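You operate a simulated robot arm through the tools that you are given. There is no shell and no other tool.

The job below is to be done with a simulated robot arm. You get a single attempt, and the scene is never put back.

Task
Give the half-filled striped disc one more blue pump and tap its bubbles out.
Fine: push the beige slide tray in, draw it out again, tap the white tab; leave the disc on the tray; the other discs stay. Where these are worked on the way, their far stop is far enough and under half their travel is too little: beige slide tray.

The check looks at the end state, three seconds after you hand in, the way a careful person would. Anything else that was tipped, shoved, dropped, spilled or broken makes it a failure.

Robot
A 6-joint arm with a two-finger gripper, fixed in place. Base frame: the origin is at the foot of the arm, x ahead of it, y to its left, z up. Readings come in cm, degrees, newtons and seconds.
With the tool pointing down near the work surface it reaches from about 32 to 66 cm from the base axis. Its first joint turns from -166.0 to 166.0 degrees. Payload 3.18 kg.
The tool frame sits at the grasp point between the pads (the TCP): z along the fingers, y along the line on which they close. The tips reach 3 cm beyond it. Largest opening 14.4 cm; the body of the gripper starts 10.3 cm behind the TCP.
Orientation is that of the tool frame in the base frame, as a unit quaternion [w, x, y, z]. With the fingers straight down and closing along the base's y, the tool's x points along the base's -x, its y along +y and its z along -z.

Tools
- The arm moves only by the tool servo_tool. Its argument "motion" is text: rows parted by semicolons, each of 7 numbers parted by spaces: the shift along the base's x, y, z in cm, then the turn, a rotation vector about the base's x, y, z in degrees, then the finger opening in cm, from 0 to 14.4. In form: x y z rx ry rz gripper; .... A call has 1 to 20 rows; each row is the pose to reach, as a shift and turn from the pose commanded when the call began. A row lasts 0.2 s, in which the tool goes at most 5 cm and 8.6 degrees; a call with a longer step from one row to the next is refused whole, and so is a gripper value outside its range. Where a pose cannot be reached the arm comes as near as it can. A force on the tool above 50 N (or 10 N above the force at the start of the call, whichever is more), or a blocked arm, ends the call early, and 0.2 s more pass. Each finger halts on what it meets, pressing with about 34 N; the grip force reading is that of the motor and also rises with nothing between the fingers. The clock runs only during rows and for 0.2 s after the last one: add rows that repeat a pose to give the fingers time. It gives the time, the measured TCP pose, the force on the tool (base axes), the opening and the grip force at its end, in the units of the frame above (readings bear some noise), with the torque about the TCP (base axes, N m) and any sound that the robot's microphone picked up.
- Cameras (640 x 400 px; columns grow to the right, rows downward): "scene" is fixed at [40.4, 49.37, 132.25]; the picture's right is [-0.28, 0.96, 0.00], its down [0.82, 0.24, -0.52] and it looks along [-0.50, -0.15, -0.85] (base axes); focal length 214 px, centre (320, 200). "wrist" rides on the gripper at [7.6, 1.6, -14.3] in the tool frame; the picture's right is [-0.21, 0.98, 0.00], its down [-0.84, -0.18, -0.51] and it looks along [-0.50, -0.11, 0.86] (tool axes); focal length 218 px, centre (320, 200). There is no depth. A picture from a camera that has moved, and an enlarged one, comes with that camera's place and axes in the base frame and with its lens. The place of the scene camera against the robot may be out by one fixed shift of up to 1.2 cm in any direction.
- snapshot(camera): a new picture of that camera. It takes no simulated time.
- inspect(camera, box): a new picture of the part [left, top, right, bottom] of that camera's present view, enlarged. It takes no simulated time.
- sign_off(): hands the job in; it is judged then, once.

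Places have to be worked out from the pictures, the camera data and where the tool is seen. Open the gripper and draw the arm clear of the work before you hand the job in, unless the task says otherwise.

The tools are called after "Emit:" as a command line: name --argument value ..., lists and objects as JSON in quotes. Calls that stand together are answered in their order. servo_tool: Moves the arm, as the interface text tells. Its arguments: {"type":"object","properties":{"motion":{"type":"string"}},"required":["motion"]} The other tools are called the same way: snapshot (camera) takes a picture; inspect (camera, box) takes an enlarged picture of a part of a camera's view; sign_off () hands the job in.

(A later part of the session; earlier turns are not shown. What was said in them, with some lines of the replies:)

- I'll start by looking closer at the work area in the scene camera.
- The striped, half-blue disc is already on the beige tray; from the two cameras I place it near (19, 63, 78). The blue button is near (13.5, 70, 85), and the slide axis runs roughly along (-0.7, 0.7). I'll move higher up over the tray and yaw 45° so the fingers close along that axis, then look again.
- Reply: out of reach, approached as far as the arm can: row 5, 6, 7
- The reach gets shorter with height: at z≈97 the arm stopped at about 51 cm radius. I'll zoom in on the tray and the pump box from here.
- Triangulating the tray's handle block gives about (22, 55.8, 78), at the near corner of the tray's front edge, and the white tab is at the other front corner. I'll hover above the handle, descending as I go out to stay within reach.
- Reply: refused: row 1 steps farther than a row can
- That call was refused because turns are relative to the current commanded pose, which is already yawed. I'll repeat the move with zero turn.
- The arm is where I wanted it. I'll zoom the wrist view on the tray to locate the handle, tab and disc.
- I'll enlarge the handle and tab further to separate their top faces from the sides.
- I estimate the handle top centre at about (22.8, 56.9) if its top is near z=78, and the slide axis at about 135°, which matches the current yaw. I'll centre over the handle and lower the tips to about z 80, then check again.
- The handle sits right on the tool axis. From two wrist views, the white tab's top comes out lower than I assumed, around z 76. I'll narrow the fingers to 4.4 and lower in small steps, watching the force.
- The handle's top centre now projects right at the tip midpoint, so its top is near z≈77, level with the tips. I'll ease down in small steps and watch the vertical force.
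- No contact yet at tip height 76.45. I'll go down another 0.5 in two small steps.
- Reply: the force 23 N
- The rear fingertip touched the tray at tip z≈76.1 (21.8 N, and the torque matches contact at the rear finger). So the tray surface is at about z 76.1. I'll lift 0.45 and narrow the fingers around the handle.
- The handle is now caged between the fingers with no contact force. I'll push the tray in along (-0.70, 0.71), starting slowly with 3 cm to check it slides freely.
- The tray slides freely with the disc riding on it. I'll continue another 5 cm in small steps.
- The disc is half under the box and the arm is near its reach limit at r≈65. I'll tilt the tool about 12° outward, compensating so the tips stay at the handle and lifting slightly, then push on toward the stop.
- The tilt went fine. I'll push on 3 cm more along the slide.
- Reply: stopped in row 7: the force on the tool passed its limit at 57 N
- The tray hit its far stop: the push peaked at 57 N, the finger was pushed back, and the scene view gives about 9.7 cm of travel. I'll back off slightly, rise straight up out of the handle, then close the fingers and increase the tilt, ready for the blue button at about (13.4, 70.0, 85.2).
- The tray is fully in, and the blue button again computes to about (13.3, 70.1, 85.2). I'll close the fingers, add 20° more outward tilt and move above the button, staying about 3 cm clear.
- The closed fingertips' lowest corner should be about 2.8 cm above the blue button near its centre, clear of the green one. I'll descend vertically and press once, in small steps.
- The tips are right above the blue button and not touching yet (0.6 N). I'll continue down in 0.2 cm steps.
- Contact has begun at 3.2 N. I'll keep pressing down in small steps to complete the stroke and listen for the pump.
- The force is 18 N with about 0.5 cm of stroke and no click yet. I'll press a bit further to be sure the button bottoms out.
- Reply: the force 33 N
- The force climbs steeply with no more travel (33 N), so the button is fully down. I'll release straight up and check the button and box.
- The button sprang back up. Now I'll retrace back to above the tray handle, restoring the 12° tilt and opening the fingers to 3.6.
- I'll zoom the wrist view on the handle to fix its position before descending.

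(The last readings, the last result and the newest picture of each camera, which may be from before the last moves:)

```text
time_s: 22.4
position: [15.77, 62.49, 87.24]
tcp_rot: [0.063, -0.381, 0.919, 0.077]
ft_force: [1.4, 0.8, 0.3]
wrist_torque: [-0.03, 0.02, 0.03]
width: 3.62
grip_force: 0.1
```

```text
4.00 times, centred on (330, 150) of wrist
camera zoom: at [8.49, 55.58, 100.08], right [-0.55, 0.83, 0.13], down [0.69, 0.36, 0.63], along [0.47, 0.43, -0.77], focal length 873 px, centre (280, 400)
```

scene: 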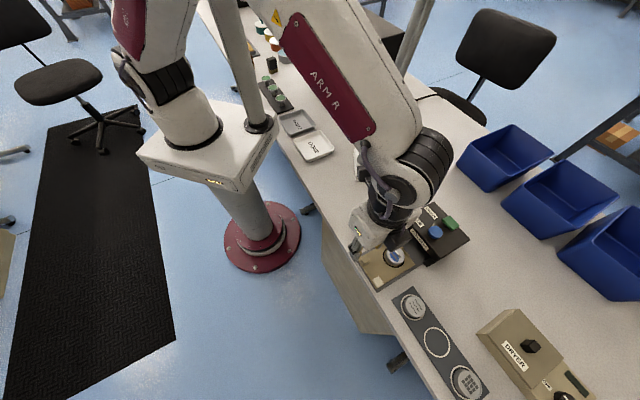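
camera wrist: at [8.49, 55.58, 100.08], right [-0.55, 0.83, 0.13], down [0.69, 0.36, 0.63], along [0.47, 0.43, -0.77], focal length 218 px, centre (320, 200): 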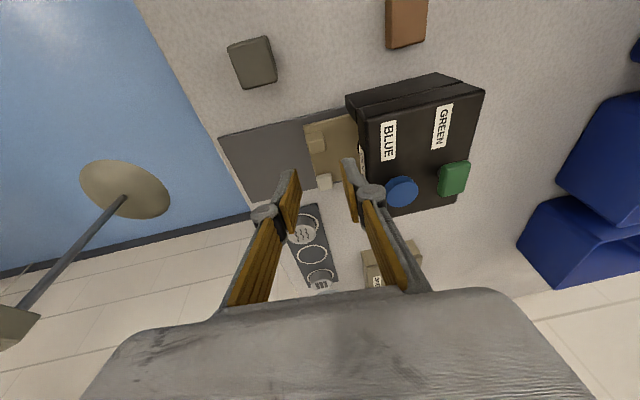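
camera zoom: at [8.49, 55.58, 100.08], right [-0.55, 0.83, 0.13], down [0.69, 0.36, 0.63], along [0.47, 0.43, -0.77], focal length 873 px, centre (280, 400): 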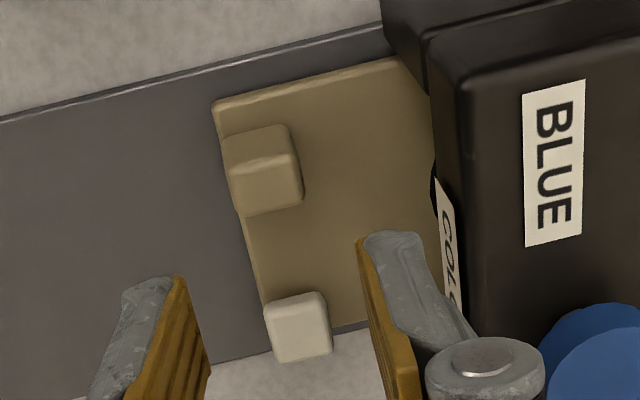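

The handle's top centre works out to about (16.1, 63.7), matching the 9.7 cm of travel. I'll lower the fingers around it.

Emit:
servo_tool --motion "0.05 0.2 -2.5 0 0 0 3.6; 0.1 0.45 -5 0 0 0 3.6; 0.14 0.6 -6.5 0 0 0 3.6; 0.16 0.69 -7.5 0 0 0 3.6; 0.16 0.69 -7.5 0 0 0 3.6"

Emit:
inspect --camera "wrist" --box '[260, 100, 440, 240]'

Emit:
inspect --camera "scene" --box '[365, 200, 465, 280]'

```text
time_s: 23.6
position: [15.93, 63.13, 79.58]
tcp_rot: [0.063, -0.379, 0.92, 0.077]
ft_force: [-0.9, 0.1, 0.3]
wrist_torque: [0.03, -0.01, -0.01]
width: 3.59
grip_force: 0.0
```

```text
2.86 times, centred on (350, 170) of wrist
camera zoom: at [8.52, 56.26, 92.47], right [-0.55, 0.83, 0.13], down [0.69, 0.36, 0.63], along [0.47, 0.43, -0.77], focal length 624 px, centre (234, 286)
```

zoom: 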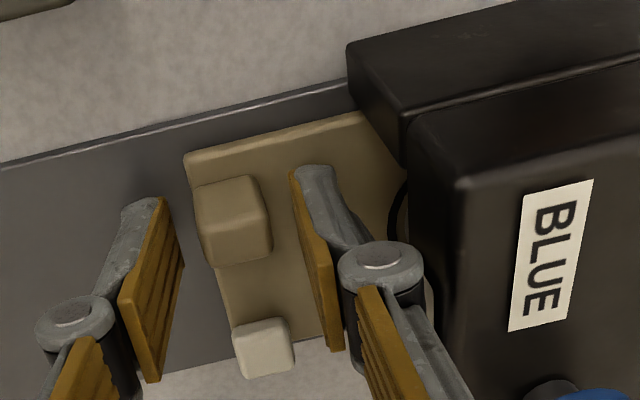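

```text
5.00 times, centred on (415, 240) of scene
camera zoom: at [40.4, 49.37, 132.25], right [-0.28, 0.96, 0.0], down [0.82, 0.24, -0.52], along [-0.5, -0.15, -0.85], focal length 1072 px, centre (-155, 0)
```

zoom: 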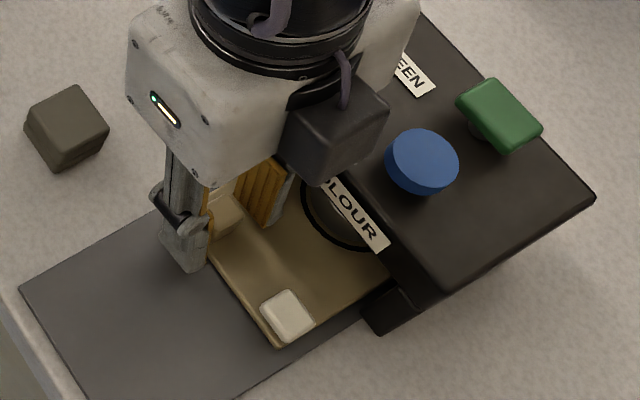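

The handle is caged again with no contact. I'll narrow to 2.8 and draw the tray out along (0.70, -0.71), 5 cm first.

Emit:
servo_tool --motion "0 0 0.1 0 0 0 2.8; 0.35 -0.36 0.1 0 0 0 2.8; 0.7 -0.71 0.1 0 0 0 2.8; 1.05 -1.07 0.1 0 0 0 2.8; 1.4 -1.42 0.1 0 0 0 2.8; 1.76 -1.78 0.1 0 0 0 2.8; 2.11 -2.14 0.1 0 0 0 2.8; 2.46 -2.49 0.1 0 0 0 2.8; 2.81 -2.85 0.1 0 0 0 2.8; 3.16 -3.2 0.1 0 0 0 2.8; 3.51 -3.56 0.1 0 0 0 2.8; 3.51 -3.56 0.1 0 0 0 2.8"

Emit:
snapshot --camera "wrist"

Emit:
inspect --camera "scene" --box '[345, 200, 485, 300]'

```text
time_s: 26.2
position: [19.64, 59.54, 79.49]
tcp_rot: [0.063, -0.381, 0.919, 0.078]
ft_force: [-0.5, -0.1, 0.4]
wrist_torque: [-0.05, -0.02, 0.01]
width: 2.76
grip_force: 0.0
```

```text
taken
camera wrist: at [12.24, 52.63, 92.47], right [-0.55, 0.83, 0.13], down [0.69, 0.36, 0.63], along [0.47, 0.43, -0.77], focal length 218 px, centre (320, 200)
```

wrist: 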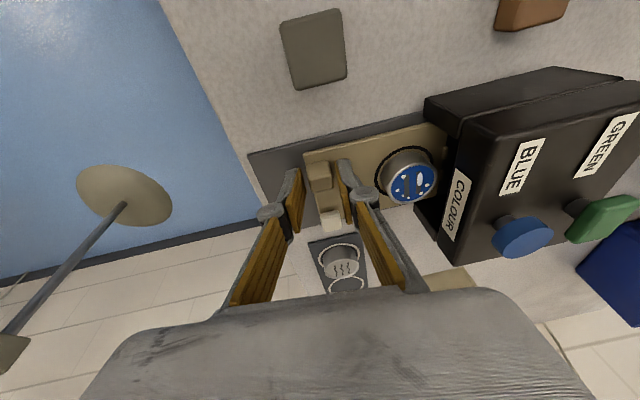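

```text
4.00 times, centred on (415, 250) of scene
camera zoom: at [40.4, 49.37, 132.25], right [-0.28, 0.96, 0.0], down [0.82, 0.24, -0.52], along [-0.5, -0.15, -0.85], focal length 858 px, centre (-60, 0)
```

zoom: 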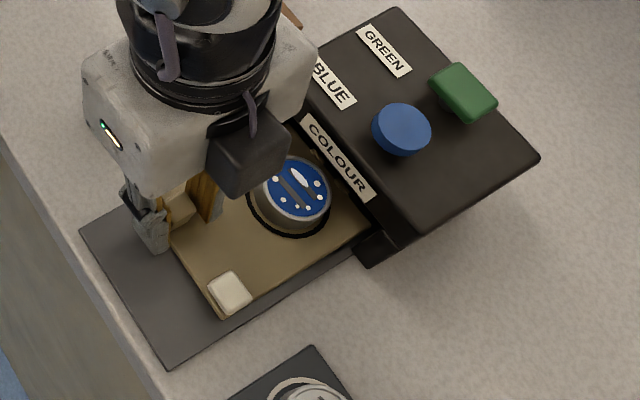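

The disc is now completely blue with white bubbles, so the single pump registered. I'll keep drawing the tray out to its outer stop.

Emit:
servo_tool --motion "0.35 -0.36 0 0 0 0 2.8; 0.7 -0.71 0 0 0 0 2.8; 1.05 -1.07 0 0 0 0 2.8; 1.4 -1.42 0 0 0 0 2.8; 1.76 -1.78 0 0 0 0 2.8; 2.11 -2.14 0 0 0 0 2.8; 2.46 -2.49 0 0 0 0 2.8; 2.81 -2.85 0 0 0 0 2.8; 3.16 -3.2 0 0 0 0 2.8; 3.37 -3.42 0 0 0 0 2.8; 3.51 -3.56 0 0 0 0 2.8; 3.65 -3.7 0 0 0 0 2.8; 3.65 -3.7 0 0 0 0 2.8"

Emit:
snapshot --camera "wrist"

Emit:
inspect --camera "scene" --box '[330, 180, 490, 300]'

```text
time_s: 29.0
position: [22.94, 55.84, 79.82]
tcp_rot: [0.063, -0.381, 0.919, 0.077]
ft_force: [-12.2, 7.3, -2.1]
wrist_torque: [0.1, 0.04, 0.07]
width: 3.62
grip_force: 6.4
```

```text
taken
camera wrist: at [15.74, 48.97, 92.61], right [-0.55, 0.83, 0.13], down [0.69, 0.36, 0.63], along [0.47, 0.43, -0.77], focal length 218 px, centre (320, 200)
```

wrist: 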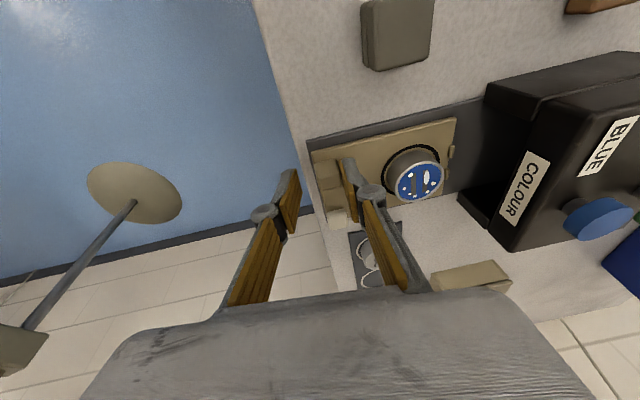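

```text
3.33 times, centred on (410, 240) of scene
camera zoom: at [40.4, 49.37, 132.25], right [-0.28, 0.96, 0.0], down [0.82, 0.24, -0.52], along [-0.5, -0.15, -0.85], focal length 715 px, centre (20, 67)
```

zoom: 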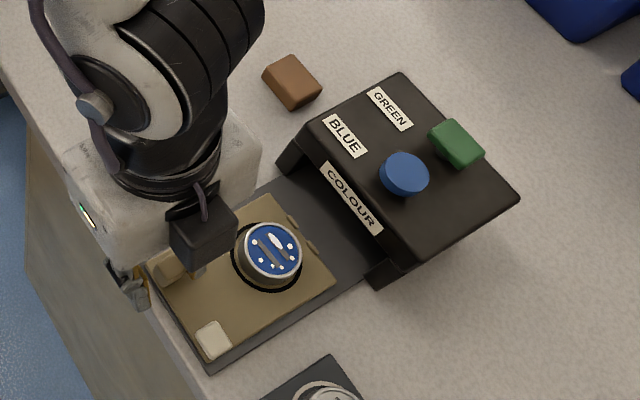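

The tray is back at its outer stop (the white tab is at its original pixel, and the light pull force shows the stop). The full blue disc is still seated with bubbles showing. I'll ease off the handle, rise clear, then go to the white tab.

Emit:
servo_tool --motion "-0.4 0.4 0 0 0 0 3.8; -0.45 0.45 0.3 0 0 0 3.8; -0.45 0.45 3.5 0 0 0 3.8; -0.45 0.45 7 0 0 0 3.8; -0.45 0.45 7 0 0 0 3.8"

Emit:
inspect --camera "wrist" --box '[260, 80, 500, 250]'

Emit:
inspect --camera "scene" --box '[345, 220, 455, 310]'

```text
time_s: 30.2
position: [22.6, 56.36, 86.72]
tcp_rot: [0.063, -0.381, 0.919, 0.077]
ft_force: [0.3, 0.0, 0.9]
wrist_torque: [0.0, -0.03, 0.0]
width: 3.79
grip_force: 0.1
```

```text
2.35 times, centred on (380, 165) of wrist
camera zoom: at [15.21, 49.42, 99.64], right [-0.55, 0.83, 0.13], down [0.69, 0.36, 0.63], along [0.47, 0.43, -0.77], focal length 514 px, centre (179, 282)
```

zoom: 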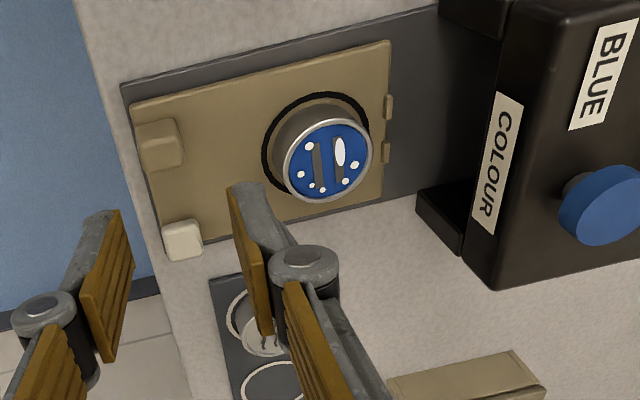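

```text
4.44 times, centred on (400, 265) of scene
camera zoom: at [40.4, 49.37, 132.25], right [-0.28, 0.96, 0.0], down [0.82, 0.24, -0.52], along [-0.5, -0.15, -0.85], focal length 953 px, centre (-36, -89)
```

zoom: 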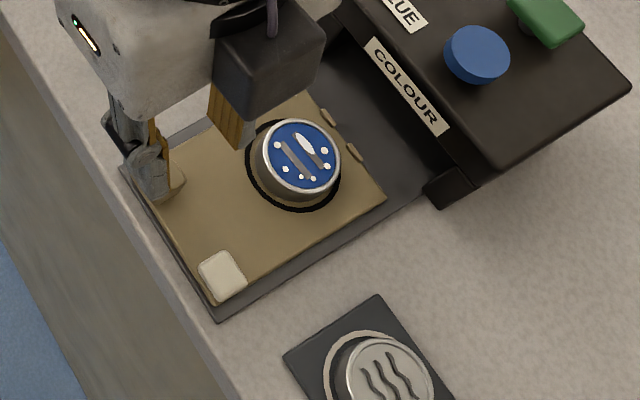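

The white tab's top centre works out to about (26.95, 61.05, 76.8). I'll close the fingers, tilt about 12° more for reach and hover a few cm above the tab.

Emit:
servo_tool --motion "0.5 0.5 0 5.5 -2.4 0 1.5; 2 2.2 -0.5 11 -4.85 0 0; 3.9 4.3 -1.5 11 -4.85 0 0; 3.9 4.3 -2.2 11 -4.85 0 0; 3.9 4.3 -2.2 11 -4.85 0 0"

Emit:
inspect --camera "wrist" --box '[220, 60, 460, 240]'

Emit:
inspect --camera "scene" --box '[345, 220, 455, 310]'

```text
time_s: 31.4
position: [26.46, 60.6, 84.68]
tcp_rot: [0.137, -0.376, 0.904, 0.149]
ft_force: [0.0, -0.4, -0.3]
wrist_torque: [0.03, 0.0, -0.01]
width: 0.0
grip_force: 30.8
```

```text
2.22 times, centred on (340, 150) of wrist
camera zoom: at [18.27, 51.52, 95.18], right [-0.56, 0.79, 0.24], down [0.63, 0.23, 0.74], along [0.53, 0.57, -0.63], focal length 485 px, centre (276, 311)
```

zoom: 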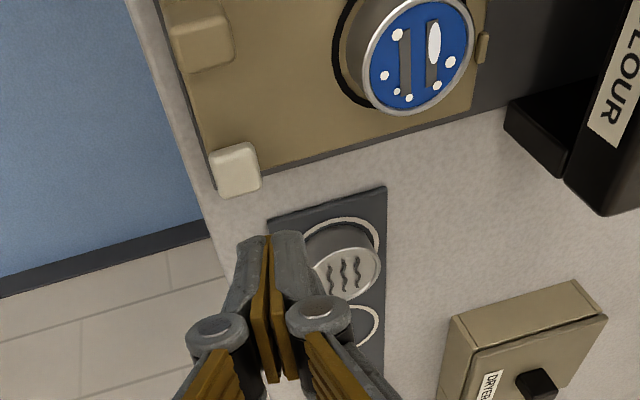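

```text
4.44 times, centred on (400, 265) of scene
camera zoom: at [40.4, 49.37, 132.25], right [-0.28, 0.96, 0.0], down [0.82, 0.24, -0.52], along [-0.5, -0.15, -0.85], focal length 953 px, centre (-36, -89)
```

zoom: 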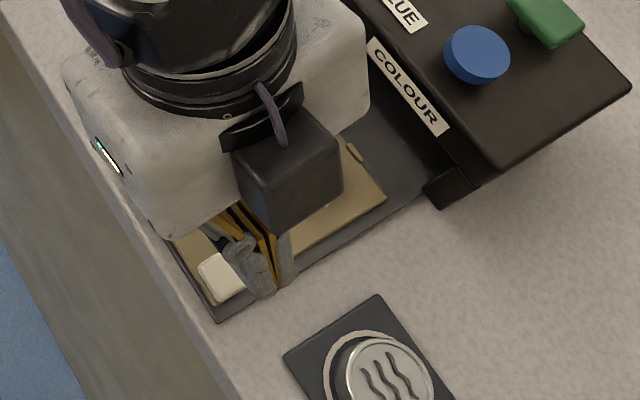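

The closed tips line up over the white tab (estimated at 26.85, 60.95, 76.7). I'll come down to just above it, then ease down in small steps.

Emit:
servo_tool --motion "0 0 -2 0 0 0 0; 0 0 -3.6 0 0 0 0; 0 0 -4.0 0 0 0 0; 0 0 -4.0 0 0 0 0"

Emit:
inspect --camera "wrist" --box '[220, 60, 460, 240]'

Emit:
inspect --camera "scene" --box '[345, 230, 425, 290]'

```text
time_s: 32.4
position: [26.5, 60.59, 80.57]
tcp_rot: [0.138, -0.375, 0.905, 0.148]
ft_force: [0.1, 0.5, 0.4]
wrist_torque: [0.01, 0.0, 0.03]
width: 0.0
grip_force: 30.7
```

```text
2.22 times, centred on (340, 150) of wrist
camera zoom: at [18.25, 51.47, 91.18], right [-0.56, 0.79, 0.24], down [0.63, 0.23, 0.74], along [0.53, 0.57, -0.63], focal length 485 px, centre (276, 311)
```

zoom: 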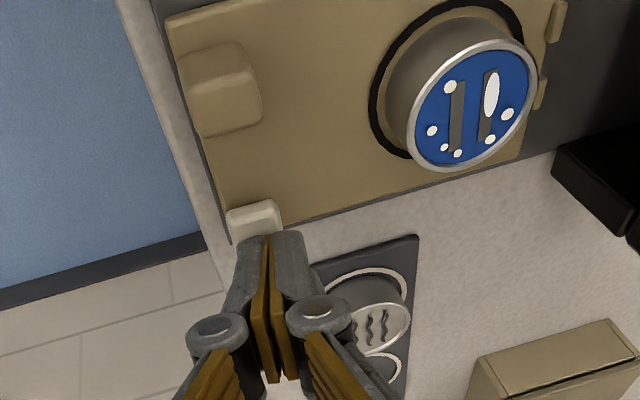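

```text
6.67 times, centred on (385, 260) of scene
camera zoom: at [40.4, 49.37, 132.25], right [-0.28, 0.96, 0.0], down [0.82, 0.24, -0.52], along [-0.5, -0.15, -0.85], focal length 1430 px, centre (-113, -200)
```

zoom: 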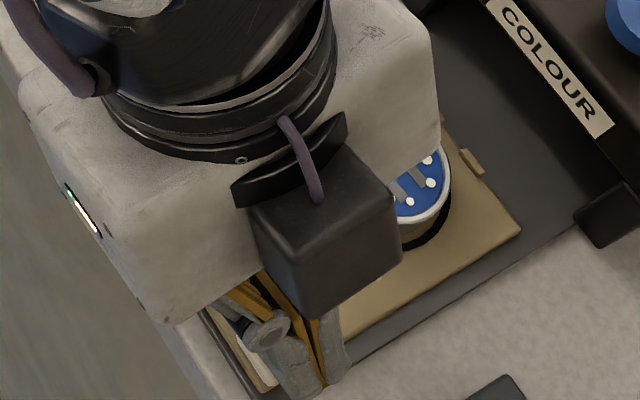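

The geometry puts the contact within the 2 cm tab whether the tips land on their corner or their centre. I'll continue down in 0.2 cm steps to make contact.

Emit:
servo_tool --motion "0 -0.1 -0.2 0 0 0 0; 0 -0.1 -0.4 0 0 0 0; 0 -0.1 -0.6 0 0 0 0; 0 -0.1 -0.8 0 0 0 0"

Emit:
inspect --camera "wrist" --box '[220, 60, 460, 240]'

```text
time_s: 33.4
position: [26.63, 60.59, 79.87]
tcp_rot: [0.138, -0.375, 0.904, 0.15]
ft_force: [-3.6, -2.0, 15.4]
wrist_torque: [-0.08, 0.12, -0.02]
width: 0.0
grip_force: 30.7
```

```text
2.22 times, centred on (340, 150) of wrist
camera zoom: at [18.29, 51.38, 90.44], right [-0.56, 0.79, 0.24], down [0.63, 0.23, 0.74], along [0.53, 0.57, -0.63], focal length 485 px, centre (276, 311)
```

zoom: 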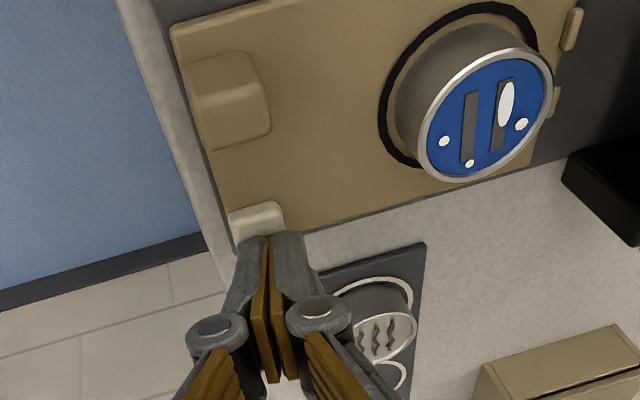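

Contact at 15 N, and the bubbles dropped from six to three, so the tap is working. I'll lift off and see how many remain.

Emit:
servo_tool --motion "0 0 0.5 0 0 0 0; 0 0 1.0 0 0 0 0; 0 0 1.0 0 0 0 0"

Emit:
inspect --camera "wrist" --box '[340, 60, 460, 150]'

```text
time_s: 34.2
position: [26.63, 60.4, 80.69]
tcp_rot: [0.138, -0.375, 0.905, 0.147]
ft_force: [-0.4, 0.8, -1.1]
wrist_torque: [0.01, 0.01, -0.01]
width: 0.0
grip_force: 30.5
```

```text
4.44 times, centred on (400, 105) of wrist
camera zoom: at [18.28, 51.36, 91.33], right [-0.56, 0.79, 0.24], down [0.63, 0.23, 0.74], along [0.53, 0.57, -0.63], focal length 970 px, centre (-36, 622)
```

zoom: 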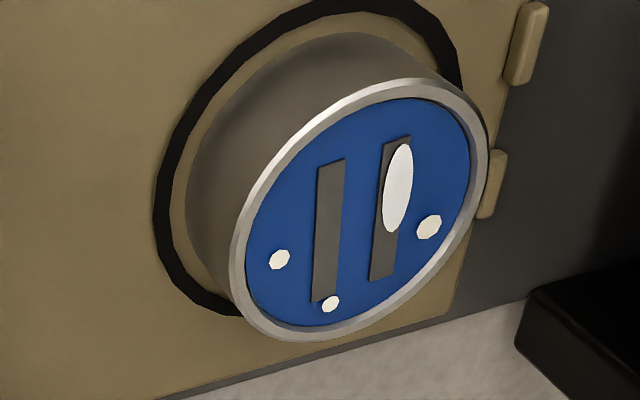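

Three bubbles remain. I'll tap the tab again with the same stroke and lift off.

Emit:
servo_tool --motion "0 0 -0.5 0 0 0 0; 0 0 -0.8 0 0 0 0; 0 0 -1.05 0 0 0 0; 0 0 -0.5 0 0 0 0; 0 0 0 0 0 0 0; 0 0 0 0 0 0 0"

Emit:
inspect --camera "wrist" --box '[340, 60, 460, 150]'

```text
time_s: 35.6
position: [26.51, 60.48, 80.71]
tcp_rot: [0.137, -0.376, 0.904, 0.149]
ft_force: [-0.2, -1.6, 0.6]
wrist_torque: [0.01, -0.01, 0.02]
width: 0.0
grip_force: 31.4
```

```text
4.44 times, centred on (400, 105) of wrist
camera zoom: at [18.26, 51.35, 91.29], right [-0.56, 0.79, 0.24], down [0.63, 0.23, 0.74], along [0.53, 0.57, -0.63], focal length 970 px, centre (-36, 622)
```

zoom: 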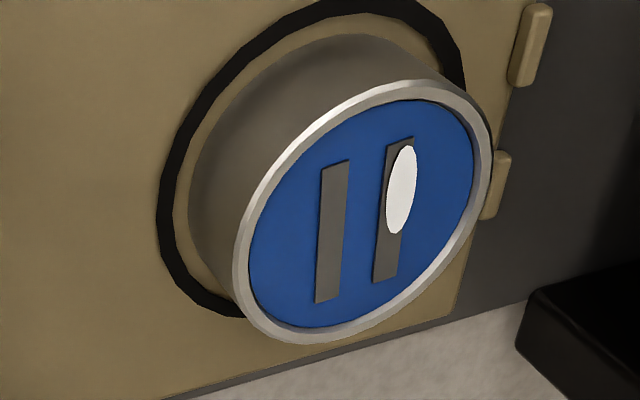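

The small bubbles are all gone. A white oval is left on the right-hand bar, and it was there in the first pictures, before any pumping. I'll check it from the scene camera and against the other discs.

Emit:
servo_tool --motion "0 0 3 0 0 0 0; -1.5 -2.5 6 0 0 0 0; -3.5 -6 8 0 0 0 0; -5 -10 9.5 0 0 0 1; -6 -13.5 10.5 0 0 0 3; -6 -13.5 10.5 0 0 0 5"

Emit:
inspect --camera "scene" --box '[365, 230, 425, 275]'

Emit:
inspect --camera "scene" --box '[330, 180, 490, 400]'

Emit:
snapshot --camera "wrist"

```text
time_s: 37.0
position: [20.46, 46.87, 91.07]
tcp_rot: [0.137, -0.375, 0.905, 0.148]
ft_force: [0.0, 0.2, -0.2]
wrist_torque: [0.0, 0.01, 0.01]
width: 5.01
grip_force: 0.1
```

```text
8.89 times, centred on (395, 252) of scene
camera zoom: at [40.4, 49.37, 132.25], right [-0.28, 0.96, 0.0], down [0.82, 0.24, -0.52], along [-0.5, -0.15, -0.85], focal length 1906 px, centre (-347, -267)
```

zoom: 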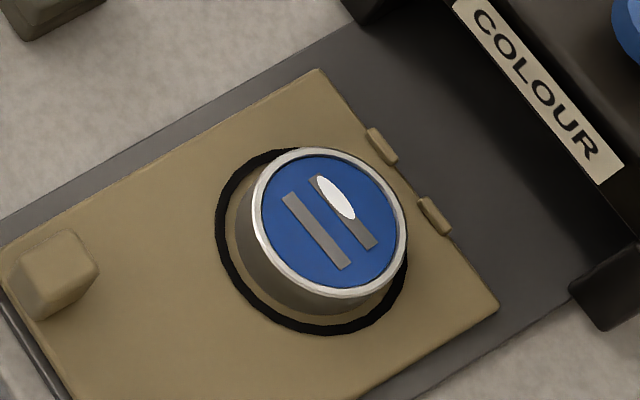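

```text
1.82 times, centred on (410, 290) of scene
camera zoom: at [40.4, 49.37, 132.25], right [-0.28, 0.96, 0.0], down [0.82, 0.24, -0.52], along [-0.5, -0.15, -0.85], focal length 390 px, centre (156, 36)
```

zoom: 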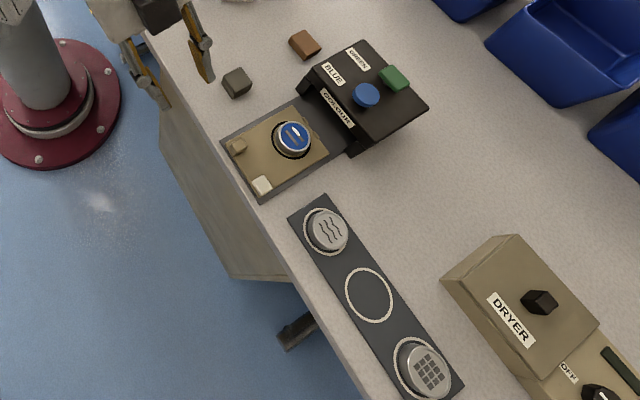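

```text
taken
camera wrist: at [12.22, 37.81, 101.7], right [-0.56, 0.79, 0.24], down [0.63, 0.23, 0.74], along [0.53, 0.57, -0.63], focal length 218 px, centre (320, 200)
```

wrist: 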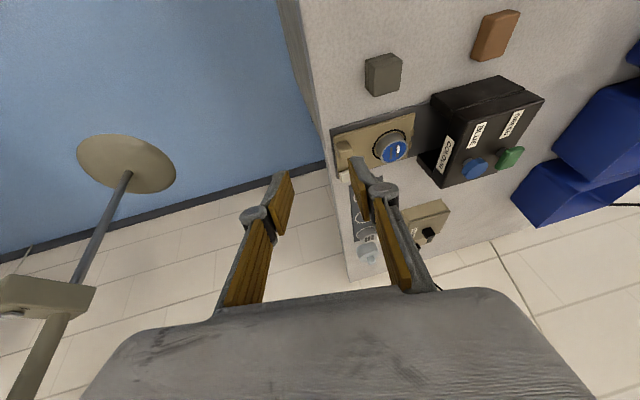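

The oval looks the same in every view and stayed put through the pump and both taps, so it's a mark on the disc and not a bubble. The disc is full blue, bubble-free and seated on the drawn-out tray, and nothing else has moved. I'll open the gripper and pull the arm further back before handing in.

Emit:
servo_tool --motion "-1 -3 1.5 0 0 0 8; -2 -6 3 0 0 0 11; -3 -9 4.5 0 0 0 14; -3 -9 4.5 0 0 0 14"

Emit:
snapshot --camera "scene"

Emit:
inspect --camera "scene" --box '[365, 230, 425, 275]'

```text
time_s: 38.0
position: [17.73, 38.15, 95.53]
tcp_rot: [0.138, -0.375, 0.905, 0.148]
ft_force: [1.1, -0.5, 0.1]
wrist_torque: [0.02, -0.01, 0.0]
width: 13.99
grip_force: 0.0
```

```text
taken
```

scene: 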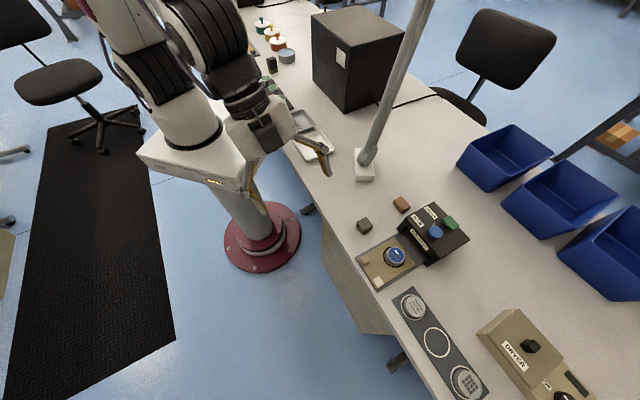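

```text
8.89 times, centred on (395, 252) of scene
camera zoom: at [40.4, 49.37, 132.25], right [-0.28, 0.96, 0.0], down [0.82, 0.24, -0.52], along [-0.5, -0.15, -0.85], focal length 1906 px, centre (-347, -267)
```

zoom: 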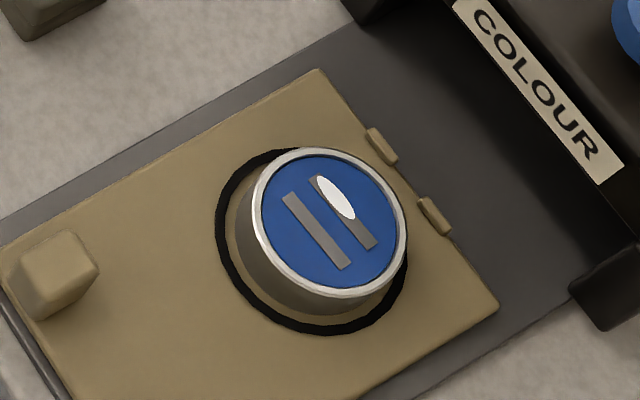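

The last pictures show the striped disc full of blue with no bubbles, sitting on the drawn-out tray. The other objects are where they started, and the arm is clear with the gripper open. I'm handing in now.

Emit:
sign_off

```text
The job is handed in.
```

The striped disc got its one extra blue pump and is now completely blue, with no bubbles left. I've handed the job in, but no verdict has come back yet.

- **Pump:** I pushed the beige tray in to its far stop, about 9.7 cm. I pressed the blue button once, then drew the tray back out to its outer stop. The microphone picked up no sound from the pump, but the disc had gone from half to fully blue when the tray came out.
- **Bubbles:** the pump left six small bubbles. Two taps on the white tab cleared them, three each time.
- **White oval:** one white oval is still visible on the right-hand stripe. It was there in the first pictures and stayed the same throughout, so I took it for a marking rather than a bubble and did not tap again.
- **Everything else:** the disc is still on the tray, and the last scene picture shows nothing else moved. The gripper is open and the arm is clear of the work.
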